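You operate a simulated robot arm through the tools that you are given. There is no shell and no other tool. Be economical: measure what you need, move in short steps, check, and stop when the job is done.

Carry out the task below with a simulated two-armed robot. There is one attempt and no reset: what you move stays moved.

Task
Shut the red valve, take out the grey cartridge, uncap and fit the black one, then open the valve.
Fine: the grey one and the cap go on the taped square; the white one stays. Set down upright: grey cartridge, black cartridge.
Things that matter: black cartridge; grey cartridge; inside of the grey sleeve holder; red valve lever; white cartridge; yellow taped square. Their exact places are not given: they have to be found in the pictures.

Only the result counts: the job must be done as asked and must still hold three seconds after the hand-in. Knocking over, shifting, dropping, spilling or breaking anything else fails it. A push-on lid holds only when it is set on centred and level and pressed home; a screw cap is set on level and turned clockwise until tight.

Robot
Two 7-joint arms with two-finger parallel grippers on one trunk, on a base that drives. Base frame: it is fixed to the floor where the robot stands at the start and does not move with it; the origin is under the middle of the robot, x ahead of it, y to its left, z up; the surface under the hand at the start is at about z = 740. Lengths are in mm, angles in degrees, forces in N, time in s.
The left shoulder is at the start at [50, 165, 1080], the right one opposite. With the tool pointing down near the work surface each hand reaches from about 200 to 680 mm from the robot's upright axis, wherever it stands, measured 20 degrees to its own side. Places, roughly: inside of the grey sleeve holder [700, 200, 800]; red valve lever [700, 100, 800]; yellow taped square [500, 300, 700]. Payload 3.91 kg a hand.
The TCP of each hand is the grasp point between the finger pads, 30 mm short of the fingertips. In the tool frame z runs along the fingers and y along their closing line. The gripper opens to 110 mm. The fingers are 20 mm wide and 10 mm thick; the gripper's body (48 by 112 mm) begins 55 mm behind the TCP.
Orientation is told as [roll, pitch, yaw] about the base's x, y, z axes, in that order, counted from this pose: with the fingers straight down and closing along the base's y, the tool's x points along the base's -x, its y along +y and its z along -z.

Tools
- The arms move only by the tool drive_tool. It takes "left_series", "right_series" or both (then of equal length, played together; a hand with none holds still); each is a list of rows, each an object (a shift or turn left out is 0, a gripper value left out holds the last) with "hand": the finger opening in m, from 0 to 0.11; "travel": the shift along the tool's x, y, z in units of 200 mm (1.0 is 200 mm), a list of three; "rotation": the turn, a rotation vector about the tool's x, y, z in units of 180 degrees (1.0 is 180 degrees), a list of three. In form: [{"hand": hand, "travel": [x, y, z], "rotation": [ax, ay, az]}, ...]. A call has 1 to 8 rows; each row is the pose to reach, as a shift and turn from the pose commanded when the call began, along the tool's axes at that moment. A call with a number of a shift or a turn outside -1 to 1 is refused whole. Each row takes 0.2 s and may step no farther than 50 mm and 8.6 degrees from the row before; otherwise, or with a gripper value out of range, the whole call is refused. A pose out of reach is approached as far as the arm can. The call stops where the force on the tool passes 40 N (or 10 N more than at its start, if that is more) or the arm is blocked; 0.2 s more then pass. Each finger travels about 45 mm/s and halts on what it meets, pressing with about 36 N; the grip force reading is that of the motor and also rises with nothing between the fingers. The clock runs only during rows and for 0.2 s after the last one: add rows that repeat a pose to give the fingers time. It gives the time, the measured TCP pose, the force on the tool (base axes), the opening and the grip force at its end, in the units of the frame above (readings bear some noise), with the torque about the TCP (base axes, N m) and any sound that the robot's microphone picked up.
- Cameras (640 x 400 px; columns grow to the right, rows downward): "scene" is now at [111.2, 34.2, 1250.4]; the picture's right is [0.37, -0.93, 0.00], its down [-0.53, -0.21, -0.82] and it looks along [0.77, 0.31, -0.57] (base axes); focal length 248 px, centre (320, 200). "left" rides on the left gripper at [72, -17, -103] in its tool frame; the picture's right is [0.23, 0.97, 0.00], its down [-0.76, 0.18, -0.62] and it looks along [-0.61, 0.14, 0.78] (tool axes); focal length 222 px, centre (320, 200). "right" rides on the right gripper at [72, 17, -103] in its tool frame; the picture's right is [-0.23, 0.97, 0.00], its down [-0.76, -0.18, -0.62] and it looks along [-0.61, -0.14, 0.78] (tool axes); focal length 222 px, centre (320, 200).
- capture(camera): a new picture of that camera. The clock stands still meanwhile.
- slide_trunk(by): slides the trunk up (or, below 0, down) by that many mm; the arms and the scene camera ride with it, the base frame stays. It gives what a move gives, with no picture.
- steer(legs): drives the robot by 1 to 6 legs, each [ahead, left, turn to the left] in mm, mm and degrees, along the robot's own axes; the way and the turn of a leg run together, so that a leg with both is an arc; at most 1500 mm and 180 degrees a leg. The arms and the cameras ride along, it lands a little off, and it stops where it bumps. It gives what a move gives.
- aim_head(pan, tilt): turns the head with the scene camera to pan (to the left, within 80 degrees either way) and tilt (down, from -29 to 69), counted from straight ahead of the robot. It gives what a move gives.
- locate(camera, pixels): for up to 12 pixels [column, row] of the newest picture of that camera ("zoom" is the newest enlarged one), the place [x, y, z] in the base frame of the surface seen there, good to about 2 mm. The clock stands still meanwhile.
- zoom(camera, box): a new picture of the part [left, top, right, bottom] of that camera's present view, enlarged. The clock stands still meanwhile.
- hand_in(): hands the job in; it is judged then, once.

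Work in short steps. Measure before you move; look again where a grasp or a placing could have gone wrong, and mend it. You have 80 turns and 58 pictures in all, those below and enlarged ones among them. Open the grippers and draw the arms clear of the work before you hand the job in, unless the task says otherwise; then end with one line.

The tools are called by a JSON object that holds its "fn" and its "kwargs". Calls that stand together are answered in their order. drive_tool: Moves the arms, as the interface text tells. Its arguments: {"type":"object","properties":{"left_series":{"type":"array","items":{"type":"object","properties":{"hand":{"type":"number"},"travel":{"type":"array","items":{"type":"number"}},"rotation":{"type":"array","items":{"type":"number"}}}}},"right_series":{"type":"array","items":{"type":"object","properties":{"hand":{"type":"number"},"travel":{"type":"array","items":{"type":"number"}},"rotation":{"type":"array","items":{"type":"number"}}}}}},"required":[]} The other tools are called the same way: slide_trunk (by) slides the trunk up or down; steer (legs) drives the base; aim_head (pan, tilt) turns the head that bears the scene camera; capture (camera) takes a picture; locate (camera, pixels) gives the place of the surface under pixels of a picture; zoom (camera, box) takes an enlarged picture of a part of a camera's view; hand_in () hands the job in.

At the start:

```text
time: 0.0
left_position: [385.9, 436.2, 1101.2]
left_orientation: [0.0, 0.0, 0.1]
left_wrist_force: [-0.4, 0.0, 0.7]
left_moment: [0.01, 0.04, 0.01]
left_gripper_width: 110.1
left_gripper_force: 0.2
right_position: [415.3, 42.8, 1102.9]
right_orientation: [0.0, 0.0, -0.1]
right_wrist_force: [0.3, 0.4, -0.2]
right_moment: [0.0, -0.01, -0.01]
right_gripper_width: 110.0
right_gripper_force: 0.0
trunk travel left (down, up): [-300.0, 203.0]
robot x, y, heading: [0.4, -0.1, -0.2]
head pan, tilt: [21.8, 34.5]
```

scene: 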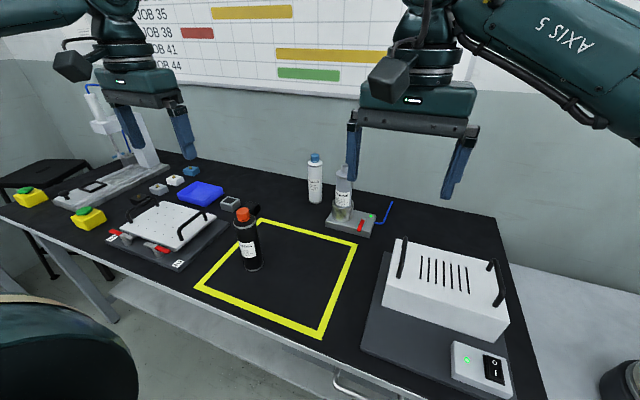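
right: 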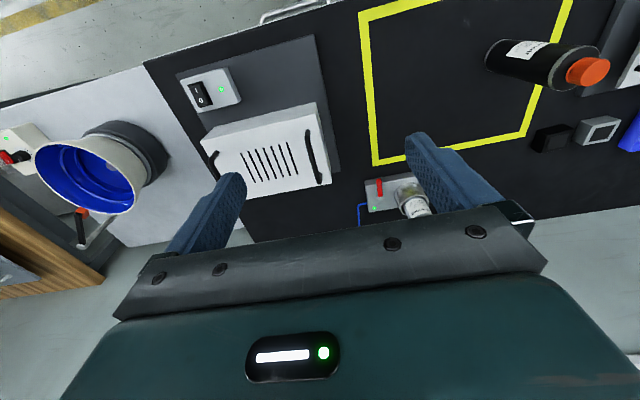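
left: 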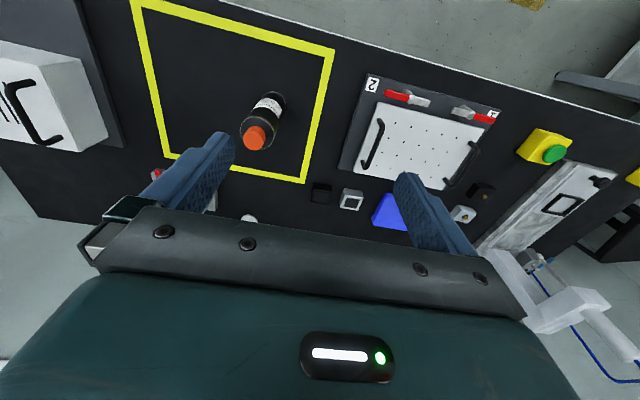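

The scene shows the black cartridge at (248,240), a white one at (315,180), and the holder with the grey one at (343,200). I zoom in to measure.

{"fn": "zoom", "kwargs": {"camera": "scene", "box": [290, 140, 410, 250]}}

{"fn": "zoom", "kwargs": {"camera": "right", "box": [340, 150, 460, 225]}}

{"fn": "locate", "kwargs": {"camera": "scene", "pixels": [[243, 212], [248, 240], [252, 268], [315, 157], [316, 200], [258, 221], [356, 244], [321, 337], [197, 288], [300, 270]]}}

```text
3.64 times, centred on (350, 195) of scene
```

zoom: 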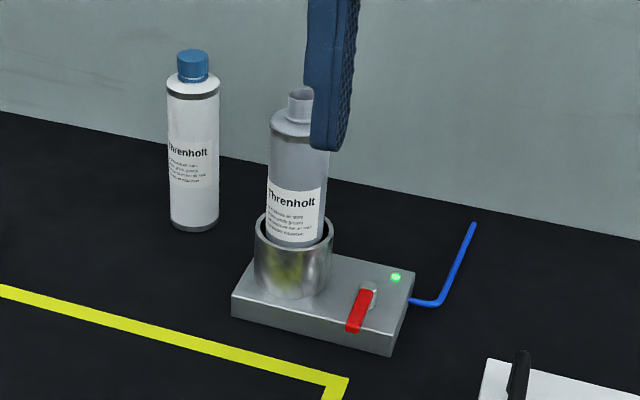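

```text
5.33 times, centred on (400, 188) of right
```

zoom: 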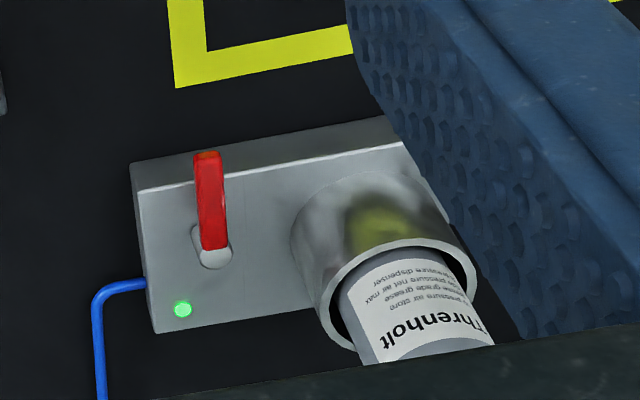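

```text
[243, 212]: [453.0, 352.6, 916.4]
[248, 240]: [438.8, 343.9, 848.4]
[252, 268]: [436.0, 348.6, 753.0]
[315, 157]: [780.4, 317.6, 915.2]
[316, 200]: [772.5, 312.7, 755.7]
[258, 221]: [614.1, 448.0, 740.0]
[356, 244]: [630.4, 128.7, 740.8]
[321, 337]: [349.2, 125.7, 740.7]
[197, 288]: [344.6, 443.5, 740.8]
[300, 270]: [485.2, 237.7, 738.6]
```

Measure the holder, lever and cartridge details.

{"fn": "locate", "kwargs": {"camera": "zoom", "pixels": [[207, 155], [212, 200], [213, 240], [215, 260], [182, 309], [300, 240], [335, 300], [410, 245], [475, 290], [350, 345], [140, 170], [160, 325]]}}

{"fn": "zoom", "kwargs": {"camera": "scene", "box": [325, 195, 395, 245]}}

{"fn": "zoom", "kwargs": {"camera": "scene", "box": [220, 195, 280, 280]}}

```text
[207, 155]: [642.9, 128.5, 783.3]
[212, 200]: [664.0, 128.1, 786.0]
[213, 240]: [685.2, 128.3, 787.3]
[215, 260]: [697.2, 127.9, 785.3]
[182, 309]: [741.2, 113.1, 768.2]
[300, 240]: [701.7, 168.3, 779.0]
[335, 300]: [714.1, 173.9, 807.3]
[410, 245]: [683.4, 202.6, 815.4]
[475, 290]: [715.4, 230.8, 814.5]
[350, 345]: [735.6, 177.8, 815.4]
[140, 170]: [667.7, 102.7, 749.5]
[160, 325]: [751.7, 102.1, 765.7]
```

```text
8.00 times, centred on (360, 220) of scene
```

zoom: 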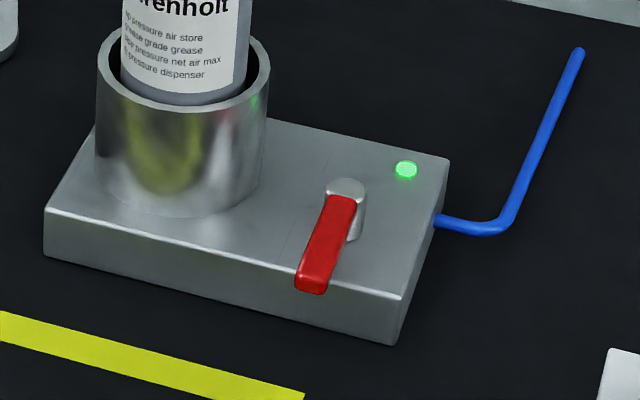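

```text
4.71 times, centred on (250, 238) of scene
```

zoom: 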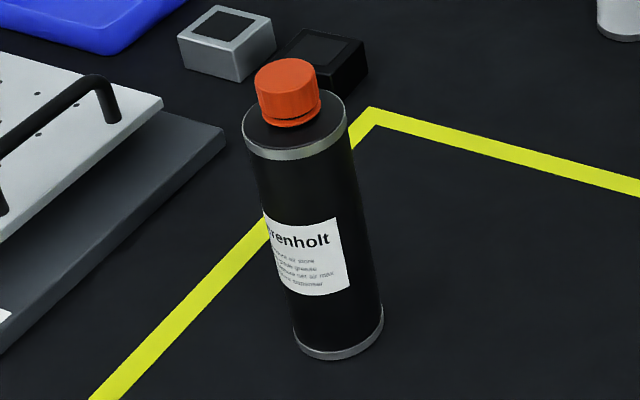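

Lever pivots at about (697,128) and points to -x, so it turns toward -y. I measure the black cartridge in this zoom and the table's front edge.

{"fn": "locate", "kwargs": {"camera": "zoom", "pixels": [[286, 68], [290, 100], [262, 82], [318, 95], [335, 115], [245, 140], [347, 105], [300, 158], [340, 357], [298, 340], [383, 315], [320, 255]]}}

{"fn": "locate", "kwargs": {"camera": "scene", "pixels": [[345, 168], [350, 180], [343, 197], [343, 170], [110, 263], [300, 348], [250, 325], [310, 168], [322, 176], [310, 190], [345, 214]]}}

{"fn": "zoom", "kwargs": {"camera": "left", "box": [230, 80, 300, 160]}}

```text
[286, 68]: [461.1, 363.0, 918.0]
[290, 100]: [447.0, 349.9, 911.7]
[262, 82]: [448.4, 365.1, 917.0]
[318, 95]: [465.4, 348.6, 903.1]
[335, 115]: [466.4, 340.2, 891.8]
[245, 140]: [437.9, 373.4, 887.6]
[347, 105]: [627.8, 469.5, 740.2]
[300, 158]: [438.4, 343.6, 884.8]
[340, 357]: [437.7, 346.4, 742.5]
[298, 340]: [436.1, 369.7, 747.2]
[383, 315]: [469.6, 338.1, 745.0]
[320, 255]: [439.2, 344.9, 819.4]
```

```text
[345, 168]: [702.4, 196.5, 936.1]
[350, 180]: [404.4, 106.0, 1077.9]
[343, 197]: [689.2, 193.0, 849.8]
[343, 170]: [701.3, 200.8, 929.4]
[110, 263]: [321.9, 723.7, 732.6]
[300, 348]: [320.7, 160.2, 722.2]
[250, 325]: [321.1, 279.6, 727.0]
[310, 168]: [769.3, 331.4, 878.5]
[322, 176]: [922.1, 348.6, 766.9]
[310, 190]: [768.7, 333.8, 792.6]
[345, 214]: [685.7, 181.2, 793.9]
```

```text
5.00 times, centred on (265, 120) of left
```

zoom: 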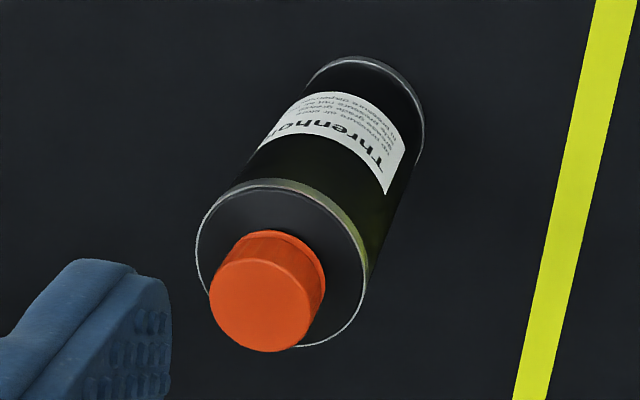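

Black stands at about (455,359), radius 23, shoulder z≈890, cap 895–918; grey is at about (712,200). The table edge is at x=321, so I drive 100 mm nearer for reach.

{"fn": "steer", "kwargs": {"legs": [[100, 0, 0]]}}

```text
time: 1.1
left_position: [487.9, 434.6, 1101.7]
left_orientation: [0.1, -0.1, 0.1]
left_wrist_force: [-0.1, -0.8, 0.5]
left_moment: [0.02, 0.03, 0.02]
left_gripper_width: 110.0
left_gripper_force: 0.1
right_position: [515.3, 43.8, 1103.0]
right_orientation: [0.0, 0.0, 0.0]
right_wrist_force: [0.0, 0.3, -0.1]
right_moment: [-0.01, 0.04, 0.0]
right_gripper_width: 109.9
right_gripper_force: 0.1
trunk travel left (down, up): [-300.0, 203.0]
robot x, y, heading: [99.5, 0.8, 0.1]
head pan, tilt: [21.8, 34.5]
```

Clear the right hand to the right, and bring the left hand (closing) toward the valve at height.

{"fn": "drive_tool", "kwargs": {"left_series": [{"hand": 0, "travel": [-0.13, -0.16, 0]}, {"travel": [-0.26, -0.33, 0]}, {"travel": [-0.4, -0.5, 0]}, {"travel": [-0.53, -0.66, 0]}, {"travel": [-0.66, -0.83, 0]}, {"travel": [-0.8, -1, 0]}], "right_series": [{"hand": 0.06, "travel": [0.06, -0.16, 0]}, {"travel": [0.13, -0.33, 0]}, {"travel": [0.2, -0.5, 0]}, {"travel": [0.26, -0.66, 0]}, {"travel": [0.33, -0.83, 0]}, {"travel": [0.4, -1, 0]}]}}

{"fn": "aim_head", "kwargs": {"pan": 15, "tilt": 40}}

```text
time: 2.5
left_position: [638.9, 244.3, 1101.8]
left_orientation: [0.2, 0.0, 0.4]
left_wrist_force: [0.1, -0.4, 1.7]
left_moment: [0.03, -0.04, 0.02]
left_gripper_width: 0.0
left_gripper_force: 14.7
left hand out of reach, approached as far as the arm can: row 6
right_position: [432.1, -158.0, 1104.0]
right_orientation: [0.2, -0.2, 0.0]
right_wrist_force: [-1.0, 0.4, 0.3]
right_moment: [0.01, 0.01, 0.01]
right_gripper_width: 60.2
right_gripper_force: 0.1
trunk travel left (down, up): [-300.0, 203.0]
robot x, y, heading: [101.4, -0.7, -0.0]
head pan, tilt: [21.8, 34.5]
```

```text
time: 3.2
left_position: [638.7, 243.7, 1101.0]
left_orientation: [0.1, -0.1, 0.1]
left_wrist_force: [-0.5, 0.3, 0.8]
left_moment: [0.0, 0.02, -0.03]
left_gripper_width: 0.0
left_gripper_force: 36.1
right_position: [432.0, -157.2, 1102.4]
right_orientation: [0.0, -0.1, 0.1]
right_wrist_force: [-0.9, 0.0, -0.4]
right_moment: [-0.03, 0.02, 0.02]
right_gripper_width: 59.6
right_gripper_force: 0.2
trunk travel left (down, up): [-300.0, 203.0]
robot x, y, heading: [100.6, 1.0, 0.3]
head pan, tilt: [15.0, 40.0]
```

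Reach is short at this height, so raising the trunk 100 mm puts the shoulder in a better place for working heights 800–950.

{"fn": "slide_trunk", "kwargs": {"by": 100}}

```text
time: 4.6
left_position: [638.9, 244.5, 1201.1]
left_orientation: [-0.1, 0.0, 0.1]
left_wrist_force: [-0.1, -0.2, 0.2]
left_moment: [0.02, 0.0, 0.0]
left_gripper_width: 0.0
left_gripper_force: 35.4
right_position: [433.1, -157.3, 1203.3]
right_orientation: [0.0, 0.0, 0.0]
right_wrist_force: [0.6, 0.2, 0.2]
right_moment: [0.0, 0.01, 0.0]
right_gripper_width: 59.8
right_gripper_force: 0.1
trunk travel left (down, up): [-400.0, 103.0]
robot x, y, heading: [100.5, -2.1, 0.0]
head pan, tilt: [15.0, 40.0]
```

Move left to y≈150 and down toward z≈1010.

{"fn": "drive_tool", "kwargs": {"left_series": [{"travel": [0, -0.2, 0.1]}, {"travel": [0, -0.4, 0.2]}, {"travel": [0, -0.47, 0.4]}, {"travel": [0, -0.47, 0.6]}, {"travel": [0, -0.47, 0.8]}, {"travel": [0, -0.47, 0.96]}]}}

{"fn": "capture", "kwargs": {"camera": "scene"}}

```text
time: 6.0
left_position: [610.0, 180.1, 1017.3]
left_orientation: [-0.1, 0.0, 0.1]
left_wrist_force: [0.1, 0.8, 0.1]
left_moment: [0.01, -0.01, -0.02]
left_gripper_width: 0.0
left_gripper_force: 36.0
left hand out of reach, approached as far as the arm can: row 1, 2, 3, 4, 5, 6
right_position: [433.1, -157.1, 1202.3]
right_orientation: [0.1, 0.0, 0.0]
right_wrist_force: [0.0, 0.0, 0.6]
right_moment: [-0.03, 0.0, 0.02]
right_gripper_width: 60.5
right_gripper_force: 0.0
trunk travel left (down, up): [-400.0, 103.0]
robot x, y, heading: [98.4, 1.6, 0.2]
head pan, tilt: [15.0, 40.0]
```

```text
49 pictures are left
```

scene: 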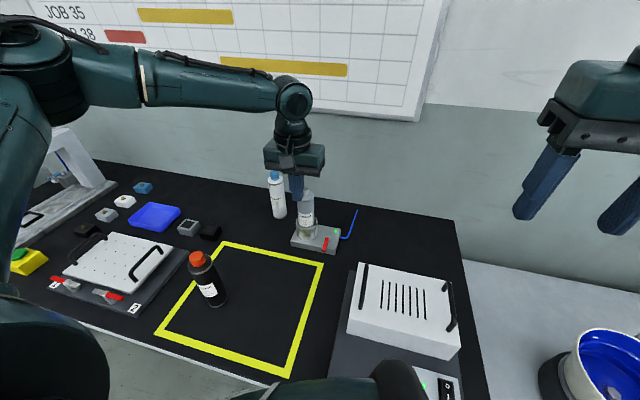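

The hand is still short of the target (610,180,1017). I lower 150 mm to see how reach develops nearer the surface; the x is clear of the grey cartridge.

{"fn": "drive_tool", "kwargs": {"left_series": [{"travel": [0, 0, 0.2]}, {"travel": [0, 0, 0.4]}, {"travel": [0, 0, 0.6]}]}}

```text
time: 6.8
left_position: [580.9, 208.1, 923.2]
left_orientation: [-0.1, -0.1, 0.2]
left_wrist_force: [-0.9, 0.6, 0.5]
left_moment: [-0.02, -0.04, 0.0]
left_gripper_width: 0.0
left_gripper_force: 36.2
left hand out of reach, approached as far as the arm can: row 1, 2, 3
right_position: [433.5, -156.4, 1204.0]
right_orientation: [0.0, 0.0, -0.1]
right_wrist_force: [0.1, 0.3, -0.6]
right_moment: [-0.01, 0.0, -0.01]
right_gripper_width: 59.8
right_gripper_force: 0.1
trunk travel left (down, up): [-400.0, 103.0]
robot x, y, heading: [97.0, 0.9, 0.2]
head pan, tilt: [15.0, 40.0]
```

Reach shrinks going down with the raised trunk, so I undo that and drive closer. First raise the hand and look down at the clearance between the robot and the table.

{"fn": "drive_tool", "kwargs": {"left_series": [{"travel": [0.15, 0.1, -0.2]}, {"travel": [0.3, 0.2, -0.4]}, {"travel": [0.45, 0.3, -0.6]}, {"travel": [0.6, 0.4, -0.8]}, {"travel": [0.7, 0.5, -1]}]}}

{"fn": "slide_trunk", "kwargs": {"by": -100}}

{"fn": "aim_head", "kwargs": {"pan": 0, "tilt": 69}}

{"fn": "capture", "kwargs": {"camera": "scene"}}

```text
refused: row 1 steps farther than a row can; nothing moved
```

```text
time: 8.1
left_position: [582.6, 208.0, 825.0]
left_orientation: [0.0, 0.0, 0.1]
left_wrist_force: [-1.3, -0.4, 0.0]
left_moment: [-0.02, 0.0, -0.01]
left_gripper_width: 0.0
left_gripper_force: 36.0
right_position: [433.3, -156.7, 1103.4]
right_orientation: [0.0, -0.1, 0.0]
right_wrist_force: [0.2, 0.0, -0.2]
right_moment: [0.01, -0.01, -0.01]
right_gripper_width: 60.1
right_gripper_force: 0.0
trunk travel left (down, up): [-300.0, 203.0]
robot x, y, heading: [103.1, 0.6, 0.1]
head pan, tilt: [15.0, 40.0]
```

```text
time: 9.0
left_position: [582.4, 208.9, 823.4]
left_orientation: [0.1, -0.1, 0.2]
left_wrist_force: [0.4, 0.0, 0.0]
left_moment: [-0.03, -0.01, 0.01]
left_gripper_width: 0.1
left_gripper_force: 36.1
right_position: [432.7, -156.1, 1102.9]
right_orientation: [0.1, 0.0, 0.0]
right_wrist_force: [0.4, -0.7, -0.4]
right_moment: [-0.02, 0.05, 0.02]
right_gripper_width: 60.1
right_gripper_force: 0.1
trunk travel left (down, up): [-300.0, 203.0]
robot x, y, heading: [101.3, 2.0, -0.1]
head pan, tilt: [0.0, 68.8]
```

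```text
48 pictures are left
```

scene: 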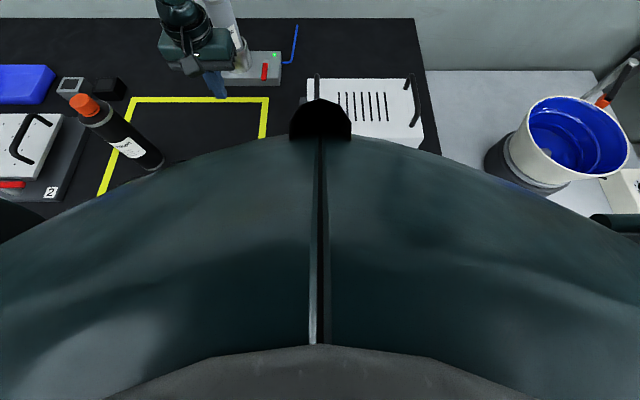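

The downward view shows the robot's chest; the hand is safe at (582,208,823). Measure how far the chest protrudes.

{"fn": "locate", "kwargs": {"camera": "scene", "pixels": [[320, 120], [320, 138], [250, 146], [200, 250], [250, 160], [320, 200], [380, 150]]}}

```text
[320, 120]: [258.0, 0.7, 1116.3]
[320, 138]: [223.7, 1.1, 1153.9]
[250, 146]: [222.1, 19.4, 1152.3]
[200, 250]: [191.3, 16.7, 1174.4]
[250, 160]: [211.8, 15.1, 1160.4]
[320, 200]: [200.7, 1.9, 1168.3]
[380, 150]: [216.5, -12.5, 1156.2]
```

The chest sits well above the table, so driving in is plausible. First raise and pull back the left hand.

{"fn": "drive_tool", "kwargs": {"left_series": [{"travel": [0.05, 0.0, -0.2]}, {"travel": [0.15, 0.1, -0.4]}, {"travel": [0.25, 0.2, -0.6]}, {"travel": [0.35, 0.3, -0.8]}, {"travel": [0.45, 0.4, -0.96]}]}}

{"fn": "steer", "kwargs": {"legs": [[80, 0, 0]]}}

```text
time: 10.2
left_position: [489.2, 287.3, 1017.3]
left_orientation: [-0.1, -0.1, 0.1]
left_wrist_force: [-0.2, 0.7, -0.6]
left_moment: [0.0, -0.03, 0.0]
left_gripper_width: 0.0
left_gripper_force: 36.0
right_position: [433.0, -157.5, 1103.2]
right_orientation: [0.0, 0.0, 0.0]
right_wrist_force: [-0.3, -0.4, 0.0]
right_moment: [0.0, -0.01, -0.03]
right_gripper_width: 59.8
right_gripper_force: 0.0
trunk travel left (down, up): [-300.0, 203.0]
robot x, y, heading: [105.2, 0.7, 0.1]
head pan, tilt: [0.0, 68.8]
```

```text
time: 11.2
left_position: [517.4, 286.8, 1018.7]
left_orientation: [0.0, 0.0, 0.1]
left_wrist_force: [-0.8, 0.0, 0.1]
left_moment: [0.02, 0.03, -0.02]
left_gripper_width: 0.3
left_gripper_force: 36.2
right_position: [459.9, -156.3, 1103.1]
right_orientation: [0.0, 0.0, -0.1]
right_wrist_force: [-0.4, 0.4, 1.1]
right_moment: [0.01, 0.0, -0.02]
right_gripper_width: 59.9
right_gripper_force: 0.0
trunk travel left (down, up): [-300.0, 203.0]
robot x, y, heading: [126.5, -2.6, 0.0]
head pan, tilt: [0.0, 68.8]
stopped in leg 1: the robot was blocked; the commanded pose is now the measured one
```

Blocked at x≈127: that is as near as it gets. I try reaching over the valve from here with the original trunk height.

{"fn": "drive_tool", "kwargs": {"left_series": [{"travel": [-0.15, -0.15, 0.1]}, {"travel": [-0.3, -0.3, 0.2]}, {"travel": [-0.45, -0.45, 0.3]}, {"travel": [-0.58, -0.58, 0.4]}, {"travel": [-0.63, -0.67, 0.55]}]}}

```text
time: 12.4
left_position: [628.2, 171.2, 914.0]
left_orientation: [-0.1, -0.1, 0.2]
left_wrist_force: [0.6, 0.3, -0.2]
left_moment: [-0.01, 0.0, -0.01]
left_gripper_width: 0.2
left_gripper_force: 36.2
left hand out of reach, approached as far as the arm can: row 5
right_position: [459.5, -156.9, 1102.4]
right_orientation: [0.0, 0.1, 0.0]
right_wrist_force: [-0.6, 0.4, 0.2]
right_moment: [0.01, 0.0, -0.02]
right_gripper_width: 60.1
right_gripper_force: 0.1
trunk travel left (down, up): [-300.0, 203.0]
robot x, y, heading: [126.4, 0.5, 0.1]
head pan, tilt: [0.0, 68.8]
```

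It stops slightly short again (628,171,914). I look at the arm's posture to see what limits it.

{"fn": "aim_head", "kwargs": {"pan": 20, "tilt": 25}}

{"fn": "capture", "kwargs": {"camera": "scene"}}

```text
time: 13.5
left_position: [627.1, 170.9, 913.7]
left_orientation: [-0.2, -0.1, 0.2]
left_wrist_force: [-0.3, -0.3, 0.7]
left_moment: [0.03, 0.02, 0.01]
left_gripper_width: 0.1
left_gripper_force: 36.1
right_position: [460.2, -156.5, 1102.3]
right_orientation: [0.0, 0.0, -0.1]
right_wrist_force: [-0.6, -0.6, 0.3]
right_moment: [0.03, 0.02, 0.0]
right_gripper_width: 59.9
right_gripper_force: 0.0
trunk travel left (down, up): [-300.0, 203.0]
robot x, y, heading: [128.3, -1.4, -0.0]
head pan, tilt: [20.0, 25.0]
```

```text
47 pictures are left
```

scene: 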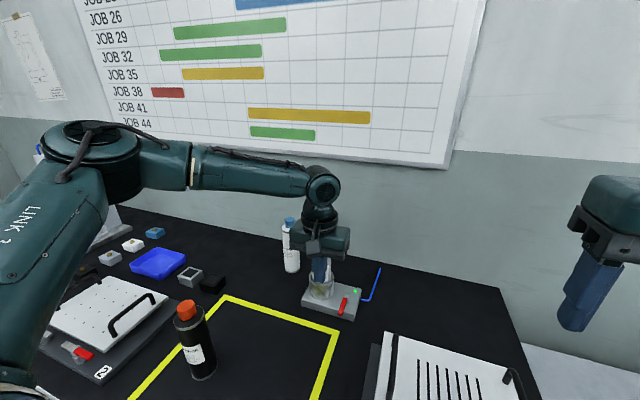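

The elbow is still strongly bent, so a joint limit is holding rather than length. I yaw the hand clockwise 32° and retry the move to (645,152).

{"fn": "drive_tool", "kwargs": {"left_series": [{"rotation": [0, 0, 0.045]}, {"rotation": [0, 0, 0.09]}, {"rotation": [0, 0, 0.135]}, {"rotation": [0, 0, 0.18]}, {"travel": [-0.1, 0, 0], "rotation": [0, 0, 0.18]}, {"travel": [-0.1, -0.1, 0], "rotation": [0, 0, 0.18]}]}}

```text
time: 14.9
left_position: [632.4, 172.9, 921.0]
left_orientation: [-0.2, -0.1, -32.3]
left_wrist_force: [0.6, 0.1, 0.0]
left_moment: [0.02, 0.0, 0.02]
left_gripper_width: 0.1
left_gripper_force: 36.0
left hand out of reach, approached as far as the arm can: row 5, 6
right_position: [459.9, -156.6, 1101.6]
right_orientation: [0.0, 0.1, -0.1]
right_wrist_force: [1.2, 0.0, 0.5]
right_moment: [-0.02, 0.0, -0.01]
right_gripper_width: 59.9
right_gripper_force: 0.0
trunk travel left (down, up): [-300.0, 203.0]
robot x, y, heading: [127.7, 0.0, -0.0]
head pan, tilt: [20.0, 25.0]
```

Yaw is not the limit. Measure the elbow and wrist positions from the last picture.

{"fn": "locate", "kwargs": {"camera": "scene", "pixels": [[90, 140], [90, 170], [190, 165], [250, 170], [322, 187], [320, 215], [40, 230], [20, 300]]}}

```text
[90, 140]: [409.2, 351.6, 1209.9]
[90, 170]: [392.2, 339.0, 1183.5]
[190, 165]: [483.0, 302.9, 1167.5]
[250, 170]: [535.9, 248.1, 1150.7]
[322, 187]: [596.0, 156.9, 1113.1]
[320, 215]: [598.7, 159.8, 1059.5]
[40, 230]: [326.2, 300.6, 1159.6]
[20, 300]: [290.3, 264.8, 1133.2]
```

The elbow is bent at ~445 mm shoulder-to-wrist, so the posture limits it. Tilting the fingers forward lets the wrist stay back; first undo the yaw while rising slightly.

{"fn": "drive_tool", "kwargs": {"left_series": [{"rotation": [0, 0, -0.045]}, {"rotation": [0, 0, -0.09]}, {"rotation": [0, 0, -0.135]}, {"rotation": [0, 0, -0.1795]}]}}

{"fn": "drive_tool", "kwargs": {"left_series": [{"travel": [0.05, 0, 0], "rotation": [0, -0.045, 0]}, {"travel": [0.1, 0, 0], "rotation": [0, -0.09, 0]}, {"travel": [0.1, 0, 0], "rotation": [0, -0.135, 0]}, {"travel": [0.1, 0, 0], "rotation": [0, -0.18, 0]}, {"travel": [0.1, 0, 0], "rotation": [0, -0.222, 0]}]}}

```text
time: 15.9
left_position: [631.3, 174.7, 920.2]
left_orientation: [-0.1, -0.1, 0.2]
left_wrist_force: [0.7, 0.4, 0.1]
left_moment: [0.02, 0.02, 0.03]
left_gripper_width: 0.0
left_gripper_force: 36.3
right_position: [460.5, -157.5, 1101.7]
right_orientation: [-0.1, 0.0, -0.1]
right_wrist_force: [0.4, -0.2, 0.1]
right_moment: [0.01, -0.02, -0.02]
right_gripper_width: 59.8
right_gripper_force: 0.0
trunk travel left (down, up): [-300.0, 203.0]
robot x, y, heading: [125.9, -1.3, 0.2]
head pan, tilt: [20.0, 25.0]
```

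```text
time: 17.1
left_position: [611.0, 173.4, 920.8]
left_orientation: [-0.1, -39.8, 0.2]
left_wrist_force: [0.3, -0.4, 0.4]
left_moment: [-0.01, 0.01, -0.02]
left_gripper_width: 0.0
left_gripper_force: 35.9
right_position: [460.3, -156.2, 1101.2]
right_orientation: [0.0, 0.2, 0.0]
right_wrist_force: [-0.4, -0.7, 0.8]
right_moment: [-0.01, -0.01, 0.04]
right_gripper_width: 60.0
right_gripper_force: 0.2
trunk travel left (down, up): [-300.0, 203.0]
robot x, y, heading: [126.7, 0.3, -0.2]
head pan, tilt: [20.0, 25.0]
```

Tilted 40°, it reaches freely. Now lower the closed fingertips beside the lever's +y side at (632,151,804).

{"fn": "drive_tool", "kwargs": {"left_series": [{"travel": [0.073, -0.055, 0.17]}, {"travel": [0.147, -0.11, 0.34]}, {"travel": [0.22, -0.11, 0.428]}, {"travel": [0.294, -0.11, 0.516]}, {"travel": [0.294, -0.11, 0.516]}]}}

{"fn": "zoom", "kwargs": {"camera": "scene", "box": [270, 220, 400, 330]}}

{"fn": "capture", "kwargs": {"camera": "left"}}

```text
time: 18.3
left_position: [623.0, 175.5, 825.6]
left_orientation: [-0.1, -39.9, 0.2]
left_wrist_force: [-0.1, 0.5, -0.8]
left_moment: [-0.02, 0.01, 0.02]
left_gripper_width: 0.0
left_gripper_force: 35.9
left hand out of reach, approached as far as the arm can: row 2, 3, 4, 5
right_position: [460.7, -156.9, 1102.3]
right_orientation: [-0.1, 0.0, -0.1]
right_wrist_force: [0.1, -0.3, -0.4]
right_moment: [-0.01, 0.0, 0.0]
right_gripper_width: 60.0
right_gripper_force: 0.0
trunk travel left (down, up): [-300.0, 203.0]
robot x, y, heading: [126.5, -0.1, -0.0]
head pan, tilt: [20.0, 25.0]
```

```text
3.64 times, centred on (335, 275) of scene
```

zoom: 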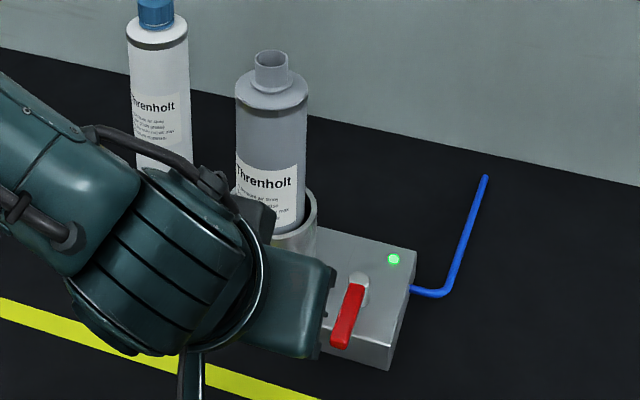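

```text
45 pictures are left
```

left: 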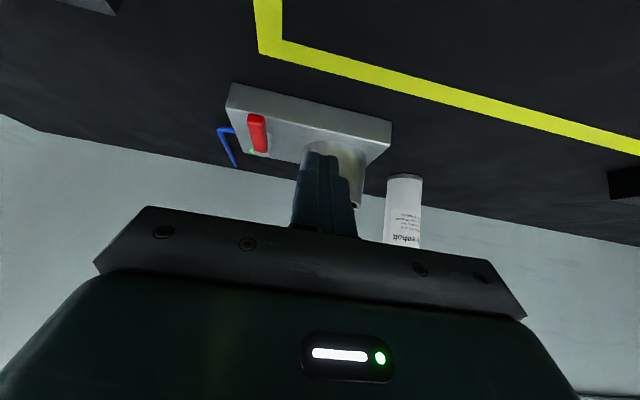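

Moving inward/down is limited by the shoulder height. I raise the hand 190 mm and then lower the trunk by 200 mm to bring the shoulder nearer the working height.

{"fn": "drive_tool", "kwargs": {"left_series": [{"travel": [-0.12, 0, -0.146]}, {"travel": [-0.24, 0, -0.292]}, {"travel": [-0.36, 0, -0.438]}, {"travel": [-0.48, 0, -0.584]}, {"travel": [-0.61, 0, -0.73]}]}}

{"fn": "slide_trunk", "kwargs": {"by": -150}}

```text
time: 19.5
left_position: [619.8, 176.5, 1017.6]
left_orientation: [-0.1, -39.8, 0.1]
left_wrist_force: [0.0, 0.4, 0.0]
left_moment: [0.0, -0.05, 0.02]
left_gripper_width: 0.1
left_gripper_force: 35.8
right_position: [460.0, -157.7, 1103.6]
right_orientation: [0.0, 0.1, 0.0]
right_wrist_force: [-0.9, -0.1, -0.7]
right_moment: [-0.01, 0.0, -0.02]
right_gripper_width: 60.1
right_gripper_force: 0.1
trunk travel left (down, up): [-300.0, 203.0]
robot x, y, heading: [127.7, 1.3, 0.1]
head pan, tilt: [20.0, 25.0]
```

```text
time: 21.2
left_position: [620.3, 176.7, 866.0]
left_orientation: [0.0, -39.9, 0.1]
left_wrist_force: [-0.3, -0.6, 0.2]
left_moment: [-0.01, -0.02, 0.03]
left_gripper_width: 0.2
left_gripper_force: 36.0
right_position: [460.2, -156.5, 952.4]
right_orientation: [0.0, 0.2, -0.2]
right_wrist_force: [0.1, 0.3, 0.0]
right_moment: [0.0, -0.02, -0.01]
right_gripper_width: 59.9
right_gripper_force: 0.0
trunk travel left (down, up): [-150.0, 353.0]
robot x, y, heading: [123.8, 0.5, 0.2]
head pan, tilt: [20.0, 25.0]
```

Now try moving to (632,151,804).

{"fn": "drive_tool", "kwargs": {"left_series": [{"travel": [0, -0.13, 0]}, {"travel": [0.076, -0.13, 0.138]}, {"travel": [0.152, -0.13, 0.277]}, {"travel": [0.152, -0.13, 0.277]}]}}

```text
time: 22.2
left_position: [631.5, 153.8, 802.7]
left_orientation: [-0.1, -39.9, 0.1]
left_wrist_force: [-0.9, -0.1, 0.5]
left_moment: [0.01, 0.03, -0.01]
left_gripper_width: 0.0
left_gripper_force: 36.5
right_position: [459.8, -157.5, 951.0]
right_orientation: [-0.1, 0.2, -0.1]
right_wrist_force: [-0.3, -0.4, 0.1]
right_moment: [0.02, -0.05, 0.0]
right_gripper_width: 60.3
right_gripper_force: 0.0
trunk travel left (down, up): [-150.0, 353.0]
robot x, y, heading: [123.3, 2.2, 0.1]
head pan, tilt: [20.0, 25.0]
```

It reaches now. Push the lever along its arc toward -y with the closed fingertips.

{"fn": "drive_tool", "kwargs": {"left_series": [{"travel": [-0.01, -0.12, 0.008]}, {"travel": [-0.01, -0.18, 0.008]}, {"travel": [-0.025, -0.23, 0.021]}, {"travel": [-0.048, -0.28, 0.04]}, {"travel": [-0.081, -0.32, 0.067]}, {"travel": [-0.121, -0.34, 0.101]}, {"travel": [-0.136, -0.345, 0.114]}]}}

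{"fn": "zoom", "kwargs": {"camera": "scene", "box": [260, 130, 420, 250]}}

{"fn": "capture", "kwargs": {"camera": "left"}}

```text
time: 23.8
left_position: [654.7, 111.4, 812.1]
left_orientation: [-0.1, -40.1, 0.2]
left_wrist_force: [-0.8, -1.5, 1.3]
left_moment: [-0.04, 0.0, -0.02]
left_gripper_width: 0.0
left_gripper_force: 36.6
left hand out of reach, approached as far as the arm can: row 3, 4, 5, 6, 7
right_position: [461.1, -156.5, 952.4]
right_orientation: [-0.1, 0.2, -0.1]
right_wrist_force: [-0.2, -0.2, -1.0]
right_moment: [0.02, 0.03, 0.01]
right_gripper_width: 60.1
right_gripper_force: 0.0
trunk travel left (down, up): [-150.0, 353.0]
robot x, y, heading: [125.6, -2.8, 0.2]
head pan, tilt: [20.0, 25.0]
```

```text
3.33 times, centred on (340, 190) of scene
```

zoom: 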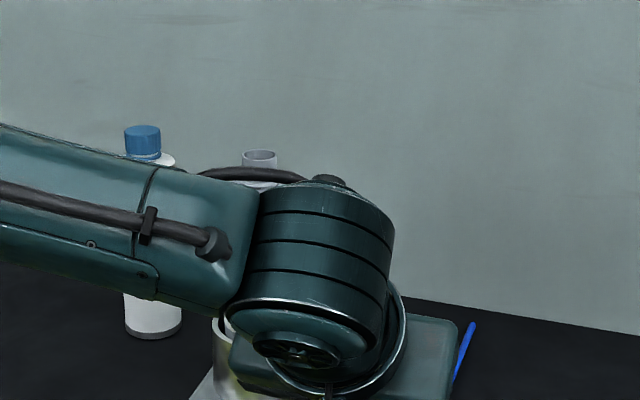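

```text
43 pictures are left
```

left: 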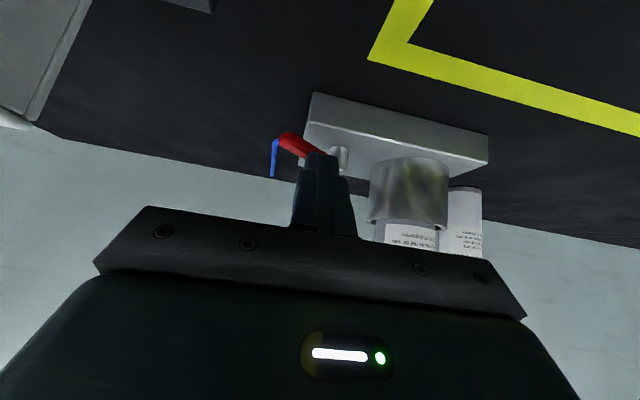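

The lever has swung about 65–70° (left picture, lever at (300,147)), but reach ended at y=111. I lift the hand, lower the trunk another 130 mm, then check.

{"fn": "drive_tool", "kwargs": {"left_series": [{"travel": [0.0, 0, -0.12]}, {"travel": [-0.12, 0, -0.28]}, {"travel": [-0.22, 0, -0.43]}, {"travel": [-0.32, 0, -0.58]}]}}

{"fn": "slide_trunk", "kwargs": {"by": -130}}

{"fn": "capture", "kwargs": {"camera": "left"}}

```text
time: 24.8
left_position: [629.2, 111.3, 943.5]
left_orientation: [0.0, -39.7, 0.2]
left_wrist_force: [0.2, -0.8, 0.7]
left_moment: [0.01, 0.01, 0.0]
left_gripper_width: 0.0
left_gripper_force: 35.5
right_position: [460.5, -156.5, 952.2]
right_orientation: [0.0, 0.1, 0.0]
right_wrist_force: [0.7, 0.1, 0.2]
right_moment: [-0.02, 0.03, -0.02]
right_gripper_width: 60.1
right_gripper_force: 0.1
trunk travel left (down, up): [-150.0, 353.0]
robot x, y, heading: [126.9, 2.1, 0.1]
head pan, tilt: [20.0, 25.0]
```

```text
time: 26.0
left_position: [629.3, 112.6, 842.1]
left_orientation: [-0.2, -39.8, 0.1]
left_wrist_force: [0.6, -0.2, 0.7]
left_moment: [0.06, -0.01, 0.01]
left_gripper_width: 0.1
left_gripper_force: 35.8
right_position: [461.1, -157.1, 857.8]
right_orientation: [0.3, -0.8, -0.2]
right_wrist_force: [-2.1, 0.2, 9.3]
right_moment: [-0.29, 0.12, 0.02]
right_gripper_width: 59.4
right_gripper_force: 0.1
trunk travel left (down, up): [-49.0, 454.0]
robot x, y, heading: [126.3, 6.2, -0.2]
head pan, tilt: [20.0, 25.0]
stopped: the force on the tool passed its limit at 62 N (the readings are from after the stop); the commanded pose is now the measured one
```

```text
42 pictures are left
```

left: 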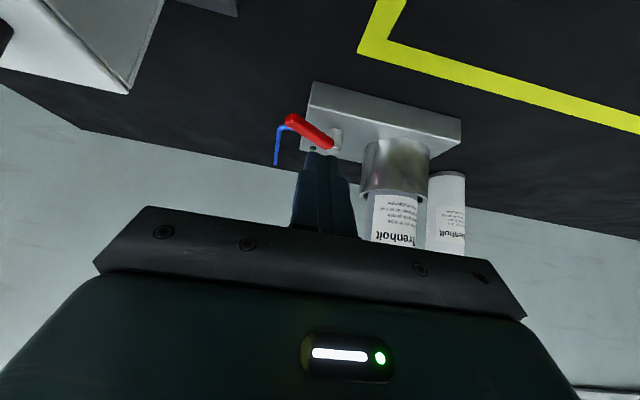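

My mistake: the right gripper, which rode down with the trunk, touched the white device. I raise it straight up at once and look.

{"fn": "drive_tool", "kwargs": {"right_series": [{"travel": [0, 0, -0.1]}, {"travel": [0, 0, -0.3]}, {"travel": [0, 0, -0.5]}, {"travel": [0, 0, -0.7]}, {"travel": [0, 0, -0.9]}]}}

{"fn": "capture", "kwargs": {"camera": "right"}}

{"fn": "aim_head", "kwargs": {"pan": 5, "tilt": 35}}

{"fn": "capture", "kwargs": {"camera": "scene"}}

```text
time: 27.2
left_position: [630.8, 113.3, 841.4]
left_orientation: [0.0, -39.9, 0.2]
left_wrist_force: [0.2, -0.9, 0.3]
left_moment: [0.02, 0.0, 0.01]
left_gripper_width: 0.2
left_gripper_force: 36.0
right_position: [457.7, -157.9, 1036.7]
right_orientation: [0.4, -0.5, -0.1]
right_wrist_force: [-0.1, 0.0, 0.0]
right_moment: [0.03, 0.01, 0.02]
right_gripper_width: 60.0
right_gripper_force: 0.0
trunk travel left (down, up): [-49.0, 454.0]
robot x, y, heading: [127.5, -0.1, 0.1]
head pan, tilt: [20.0, 25.0]
```

```text
41 pictures are left
```

right: 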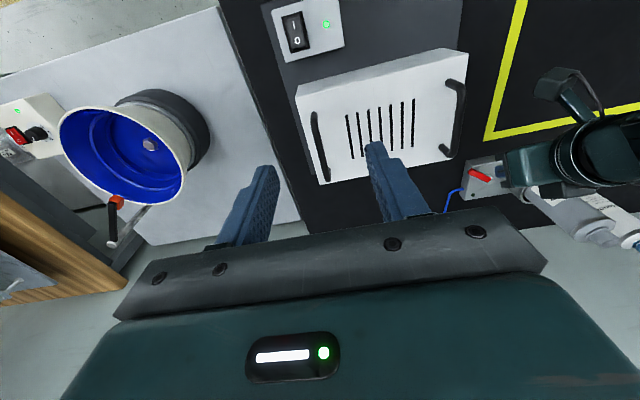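

```text
time: 27.9
left_position: [628.9, 112.4, 841.8]
left_orientation: [0.0, -40.0, 0.1]
left_wrist_force: [-0.2, 0.7, -0.4]
left_moment: [-0.01, 0.02, -0.02]
left_gripper_width: 0.0
left_gripper_force: 36.4
right_position: [458.0, -157.0, 1035.1]
right_orientation: [0.3, -0.5, 0.0]
right_wrist_force: [0.4, -0.7, -0.3]
right_moment: [0.0, -0.01, 0.02]
right_gripper_width: 60.0
right_gripper_force: 0.0
trunk travel left (down, up): [-49.0, 454.0]
robot x, y, heading: [126.4, -2.5, -0.1]
head pan, tilt: [5.0, 35.0]
```

```text
40 pictures are left
```

scene: 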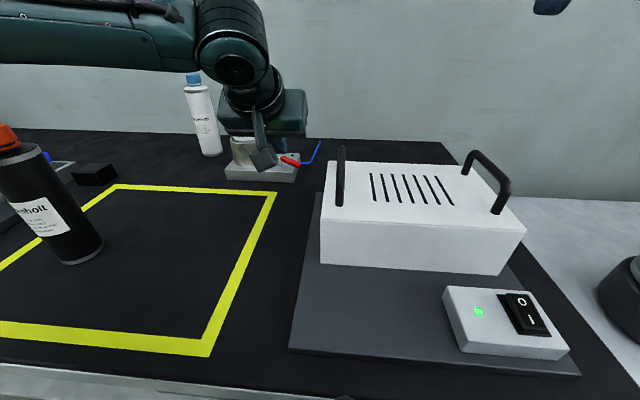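

Nothing appears shifted. Now finish the lever: go down behind it at y≈90 and push +x to bring it to point straight along -y.

{"fn": "drive_tool", "kwargs": {"left_series": [{"travel": [-0.042, -0.105, 0.035]}, {"travel": [0.079, -0.115, 0.181]}, {"travel": [0.033, -0.125, 0.22]}, {"travel": [-0.005, -0.135, 0.252]}, {"travel": [-0.032, -0.14, 0.274]}, {"travel": [-0.047, -0.14, 0.287]}]}}

{"fn": "capture", "kwargs": {"camera": "left"}}

```text
time: 29.4
left_position: [637.1, 93.2, 825.6]
left_orientation: [0.4, -41.6, -0.3]
left_wrist_force: [0.6, 0.3, -0.5]
left_moment: [-0.06, -0.03, -0.01]
left_gripper_width: 0.0
left_gripper_force: 36.1
left hand out of reach, approached as far as the arm can: row 1, 2, 3, 4, 5, 6
right_position: [451.8, -163.3, 1037.3]
right_orientation: [0.7, -0.9, -0.1]
right_wrist_force: [-0.6, 0.4, -0.4]
right_moment: [0.02, -0.01, -0.02]
right_gripper_width: 60.3
right_gripper_force: 0.0
trunk travel left (down, up): [-49.0, 454.0]
robot x, y, heading: [126.6, 1.9, 0.3]
head pan, tilt: [5.0, 35.0]
```

```text
39 pictures are left
```

left: 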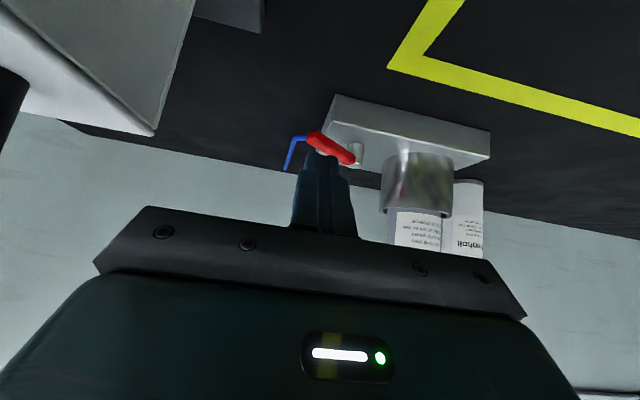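

Too low a trunk hurts again. I raise the trunk 150 (hand clears), and shift the robot 100 mm to the right so the valve lies on the left arm's own side.

{"fn": "slide_trunk", "kwargs": {"by": 150}}

{"fn": "steer", "kwargs": {"legs": [[-15, -100, 0]]}}

```text
time: 31.1
left_position: [640.1, 97.8, 958.7]
left_orientation: [-0.2, -39.9, 0.1]
left_wrist_force: [0.8, -0.4, 0.8]
left_moment: [0.01, 0.0, 0.02]
left_gripper_width: 0.0
left_gripper_force: 36.2
right_position: [458.1, -156.3, 1185.3]
right_orientation: [0.2, -0.5, -0.3]
right_wrist_force: [0.5, 0.2, 0.7]
right_moment: [0.0, 0.04, -0.01]
right_gripper_width: 60.0
right_gripper_force: 0.0
trunk travel left (down, up): [-199.0, 304.0]
robot x, y, heading: [125.8, 0.9, -0.1]
head pan, tilt: [5.0, 35.0]
```

```text
time: 32.0
left_position: [639.4, 91.0, 959.7]
left_orientation: [-0.2, -39.8, 0.4]
left_wrist_force: [0.0, -0.2, 0.3]
left_moment: [-0.04, 0.04, -0.02]
left_gripper_width: 0.0
left_gripper_force: 36.8
right_position: [456.4, -164.1, 1185.5]
right_orientation: [0.3, -0.6, 0.1]
right_wrist_force: [0.0, 1.1, -0.2]
right_moment: [-0.01, -0.02, 0.0]
right_gripper_width: 59.8
right_gripper_force: 0.1
trunk travel left (down, up): [-199.0, 304.0]
robot x, y, heading: [121.3, -8.8, 0.5]
head pan, tilt: [5.0, 35.0]
stopped in leg 1: the robot was blocked; the commanded pose is now the measured one
```

Blocked by contact with the table; back out 80, go right, then in again.

{"fn": "steer", "kwargs": {"legs": [[-80, 0, 0], [0, -90, 0]]}}

{"fn": "steer", "kwargs": {"legs": [[65, 0, 0]]}}

```text
time: 34.1
left_position: [560.7, 2.5, 959.8]
left_orientation: [-0.2, -39.9, 0.5]
left_wrist_force: [-0.1, 0.1, 0.6]
left_moment: [-0.01, 0.01, 0.01]
left_gripper_width: 0.2
left_gripper_force: 35.8
right_position: [380.2, -253.8, 1184.3]
right_orientation: [0.3, -0.6, 0.3]
right_wrist_force: [0.5, -0.2, -0.4]
right_moment: [-0.01, -0.03, -0.01]
right_gripper_width: 59.7
right_gripper_force: 0.1
trunk travel left (down, up): [-199.0, 304.0]
robot x, y, heading: [44.9, -98.8, 0.6]
head pan, tilt: [5.0, 35.0]
```

```text
time: 35.1
left_position: [591.1, 10.9, 958.0]
left_orientation: [-0.1, -39.7, 0.8]
left_wrist_force: [0.8, 0.1, -0.3]
left_moment: [-0.01, -0.03, 0.0]
left_gripper_width: 0.2
left_gripper_force: 36.2
right_position: [411.3, -247.5, 1184.3]
right_orientation: [0.3, -0.4, 0.3]
right_wrist_force: [-0.1, -0.7, -0.2]
right_moment: [-0.02, 0.0, 0.01]
right_gripper_width: 59.9
right_gripper_force: 0.2
trunk travel left (down, up): [-199.0, 304.0]
robot x, y, heading: [80.6, -94.0, 0.6]
head pan, tilt: [5.0, 35.0]
stopped in leg 1: the robot was blocked; the commanded pose is now the measured one
```

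Blocked at x≈80 on this side. I test the reach from here along the arm's favoured 20° direction: move toward (650,140,975).

{"fn": "drive_tool", "kwargs": {"left_series": [{"travel": [-0.07, 0.16, 0.034]}, {"travel": [-0.14, 0.33, 0.068]}, {"travel": [-0.21, 0.5, 0.1]}, {"travel": [-0.28, 0.65, 0.135]}]}}

```text
time: 36.1
left_position: [648.6, 142.1, 970.8]
left_orientation: [-0.1, -39.8, 0.8]
left_wrist_force: [-0.1, -0.4, 0.3]
left_moment: [0.0, 0.02, 0.01]
left_gripper_width: 0.0
left_gripper_force: 36.7
right_position: [410.4, -246.2, 1183.6]
right_orientation: [0.3, -0.4, 0.4]
right_wrist_force: [0.2, -0.2, 0.4]
right_moment: [-0.01, -0.02, 0.0]
right_gripper_width: 60.0
right_gripper_force: 0.0
trunk travel left (down, up): [-199.0, 304.0]
robot x, y, heading: [76.4, -92.4, 0.7]
head pan, tilt: [5.0, 35.0]
```

That works: outward of the shoulder, reach is much better. Test on to above the grey cartridge (700,190,1000).

{"fn": "drive_tool", "kwargs": {"left_series": [{"travel": [-0.1, 0.0, -0.02]}, {"travel": [-0.16, 0.12, 0.0]}, {"travel": [-0.22, 0.24, 0.03]}, {"travel": [-0.29, 0.24, 0.068]}]}}

```text
time: 37.1
left_position: [700.3, 191.3, 997.9]
left_orientation: [0.0, -39.8, 0.6]
left_wrist_force: [-0.5, 0.4, -0.1]
left_moment: [-0.03, 0.0, 0.0]
left_gripper_width: 0.0
left_gripper_force: 35.9
right_position: [409.1, -246.8, 1184.8]
right_orientation: [0.3, -0.4, 0.5]
right_wrist_force: [0.6, 0.1, 0.3]
right_moment: [0.0, 0.0, 0.01]
right_gripper_width: 60.0
right_gripper_force: 0.0
trunk travel left (down, up): [-199.0, 304.0]
robot x, y, heading: [79.3, -91.1, 0.8]
head pan, tilt: [5.0, 35.0]
```

Excellent, this base place gives full reach. Now go back behind the lever at (640,90,804).

{"fn": "drive_tool", "kwargs": {"left_series": [{"travel": [0.168, -0.13, -0.088]}, {"travel": [0.328, -0.305, -0.059]}, {"travel": [0.448, -0.455, 0.069]}, {"travel": [0.592, -0.485, 0.242]}, {"travel": [0.736, -0.495, 0.415]}, {"travel": [0.85, -0.505, 0.553]}, {"travel": [0.85, -0.505, 0.553]}]}}

{"fn": "capture", "kwargs": {"camera": "left"}}

```text
time: 38.7
left_position: [644.4, 87.3, 807.9]
left_orientation: [-0.1, -40.0, 0.7]
left_wrist_force: [-2.2, -2.5, 7.4]
left_moment: [-0.11, -0.13, -0.05]
left_gripper_width: 0.0
left_gripper_force: 36.2
right_position: [409.8, -248.4, 1184.8]
right_orientation: [0.2, -0.4, 0.3]
right_wrist_force: [-0.2, -0.3, -0.1]
right_moment: [-0.03, 0.02, 0.0]
right_gripper_width: 60.1
right_gripper_force: 0.2
trunk travel left (down, up): [-199.0, 304.0]
robot x, y, heading: [77.5, -91.5, 0.6]
head pan, tilt: [5.0, 35.0]
```

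```text
38 pictures are left
```

left: 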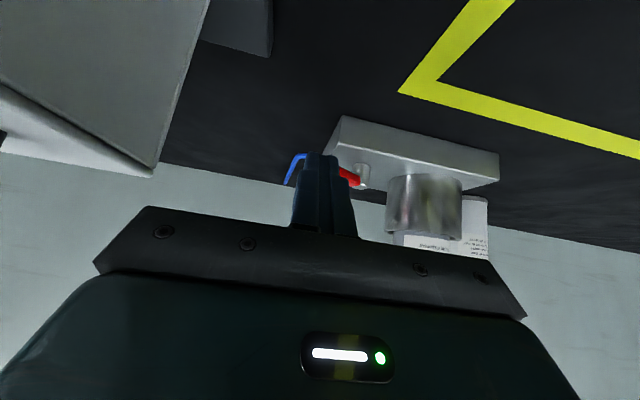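

There is a 7 N upward force, so the fingers probably sit on the lever. Lift 40 and back 40 mm, then look.

{"fn": "drive_tool", "kwargs": {"left_series": [{"travel": [-0.128, 0, -0.153]}, {"travel": [-0.05, 0, -0.3]}, {"travel": [0.05, 0.0, -0.38]}]}}

{"fn": "zoom", "kwargs": {"camera": "left", "box": [240, 80, 480, 230]}}

{"fn": "locate", "kwargs": {"camera": "zoom", "pixels": [[320, 200]]}}

```text
time: 39.5
left_position: [586.0, 87.4, 857.9]
left_orientation: [-0.1, -39.7, 0.8]
left_wrist_force: [0.0, -0.2, -0.5]
left_moment: [-0.03, -0.03, 0.02]
left_gripper_width: 0.0
left_gripper_force: 35.7
right_position: [409.8, -247.3, 1184.2]
right_orientation: [0.3, -0.4, 0.4]
right_wrist_force: [0.4, 0.3, 0.5]
right_moment: [0.05, -0.02, -0.01]
right_gripper_width: 60.2
right_gripper_force: 0.1
trunk travel left (down, up): [-199.0, 304.0]
robot x, y, heading: [81.7, -94.4, 0.9]
head pan, tilt: [5.0, 35.0]
```

```text
2.67 times, centred on (360, 155) of left
```

zoom: 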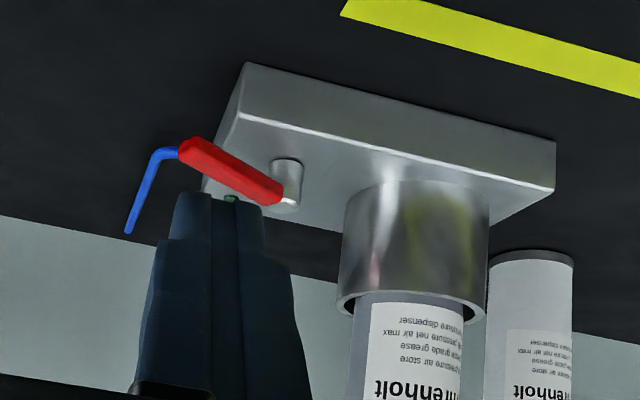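

```text
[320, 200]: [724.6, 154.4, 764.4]
```

{"fn": "locate", "kwargs": {"camera": "zoom", "pixels": [[185, 150], [210, 162], [240, 178], [270, 195], [200, 145], [240, 165], [290, 165], [228, 198]]}}

```text
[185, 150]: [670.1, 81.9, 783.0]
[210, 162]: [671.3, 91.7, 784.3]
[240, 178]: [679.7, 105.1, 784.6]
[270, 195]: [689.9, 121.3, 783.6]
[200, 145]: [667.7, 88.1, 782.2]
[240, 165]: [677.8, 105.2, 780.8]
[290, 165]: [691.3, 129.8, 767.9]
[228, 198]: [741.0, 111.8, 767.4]
```

The lever now points at ~60° (end near (669,81)). I descend on its near side at (632,99) and push the remaining 30°.

{"fn": "drive_tool", "kwargs": {"left_series": [{"travel": [-0.041, 0.058, 0.216]}, {"travel": [-0.004, 0.058, 0.355]}, {"travel": [-0.054, 0.053, 0.403]}, {"travel": [-0.085, 0.023, 0.429]}, {"travel": [-0.12, -0.002, 0.457]}, {"travel": [-0.147, -0.012, 0.48]}, {"travel": [-0.158, -0.012, 0.49]}]}}

{"fn": "zoom", "kwargs": {"camera": "left", "box": [240, 80, 480, 230]}}

```text
time: 41.1
left_position: [671.0, 88.2, 806.8]
left_orientation: [-0.2, -40.0, 0.9]
left_wrist_force: [-12.0, -1.4, 7.9]
left_moment: [-0.07, 0.07, 0.04]
left_gripper_width: 0.0
left_gripper_force: 35.9
left hand out of reach, approached as far as the arm can: row 7
right_position: [409.0, -248.0, 1184.4]
right_orientation: [0.3, -0.5, 0.5]
right_wrist_force: [0.2, -0.4, -0.7]
right_moment: [0.03, -0.02, -0.01]
right_gripper_width: 59.7
right_gripper_force: 0.1
trunk travel left (down, up): [-199.0, 304.0]
robot x, y, heading: [73.8, -95.7, 0.6]
head pan, tilt: [5.0, 35.0]
```

```text
2.67 times, centred on (360, 155) of left
```

zoom: 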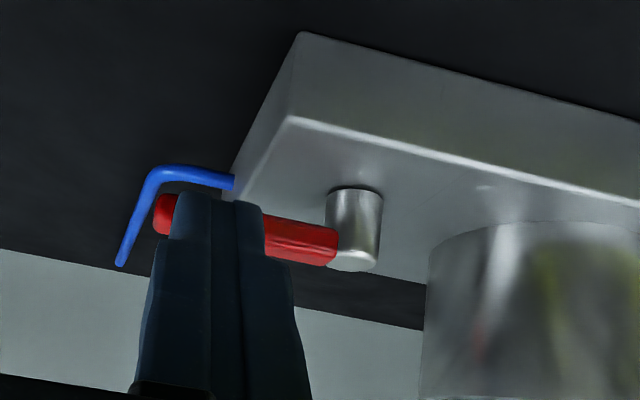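

The lever is pushed against a stop (12 N). Retreat back/up along the tool axis and check the lever and lamp.

{"fn": "drive_tool", "kwargs": {"left_series": [{"travel": [0.05, 0, -0.12]}, {"travel": [0.05, 0.1, -0.3]}, {"travel": [0.03, 0.15, -0.46]}, {"hand": 0.08, "travel": [0.013, 0.21, -0.616]}, {"travel": [0.013, 0.21, -0.616]}, {"travel": [0.013, 0.21, -0.616]}]}}

{"fn": "zoom", "kwargs": {"camera": "left", "box": [220, 80, 460, 230]}}

{"fn": "zoom", "kwargs": {"camera": "scene", "box": [160, 60, 340, 200]}}

```text
time: 42.5
left_position: [590.2, 131.6, 896.3]
left_orientation: [0.0, -39.7, 0.8]
left_wrist_force: [0.0, 0.3, -0.3]
left_moment: [0.03, 0.02, 0.02]
left_gripper_width: 68.6
left_gripper_force: 0.0
right_position: [410.3, -248.0, 1184.2]
right_orientation: [0.3, -0.5, 0.4]
right_wrist_force: [-0.2, 1.0, -0.1]
right_moment: [0.02, 0.0, 0.0]
right_gripper_width: 59.9
right_gripper_force: 0.0
trunk travel left (down, up): [-199.0, 304.0]
robot x, y, heading: [76.2, -92.2, 0.9]
head pan, tilt: [5.0, 35.0]
```

```text
2.67 times, centred on (340, 155) of left
```

zoom: 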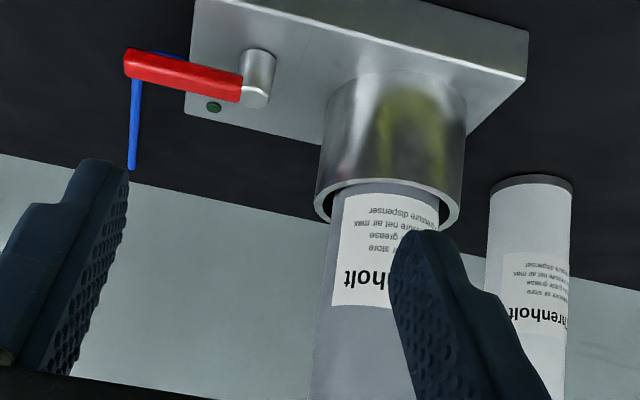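

```text
2.86 times, centred on (250, 130) of scene
```

zoom: 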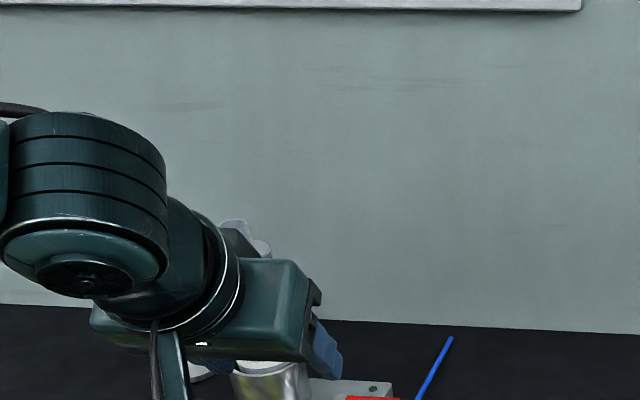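

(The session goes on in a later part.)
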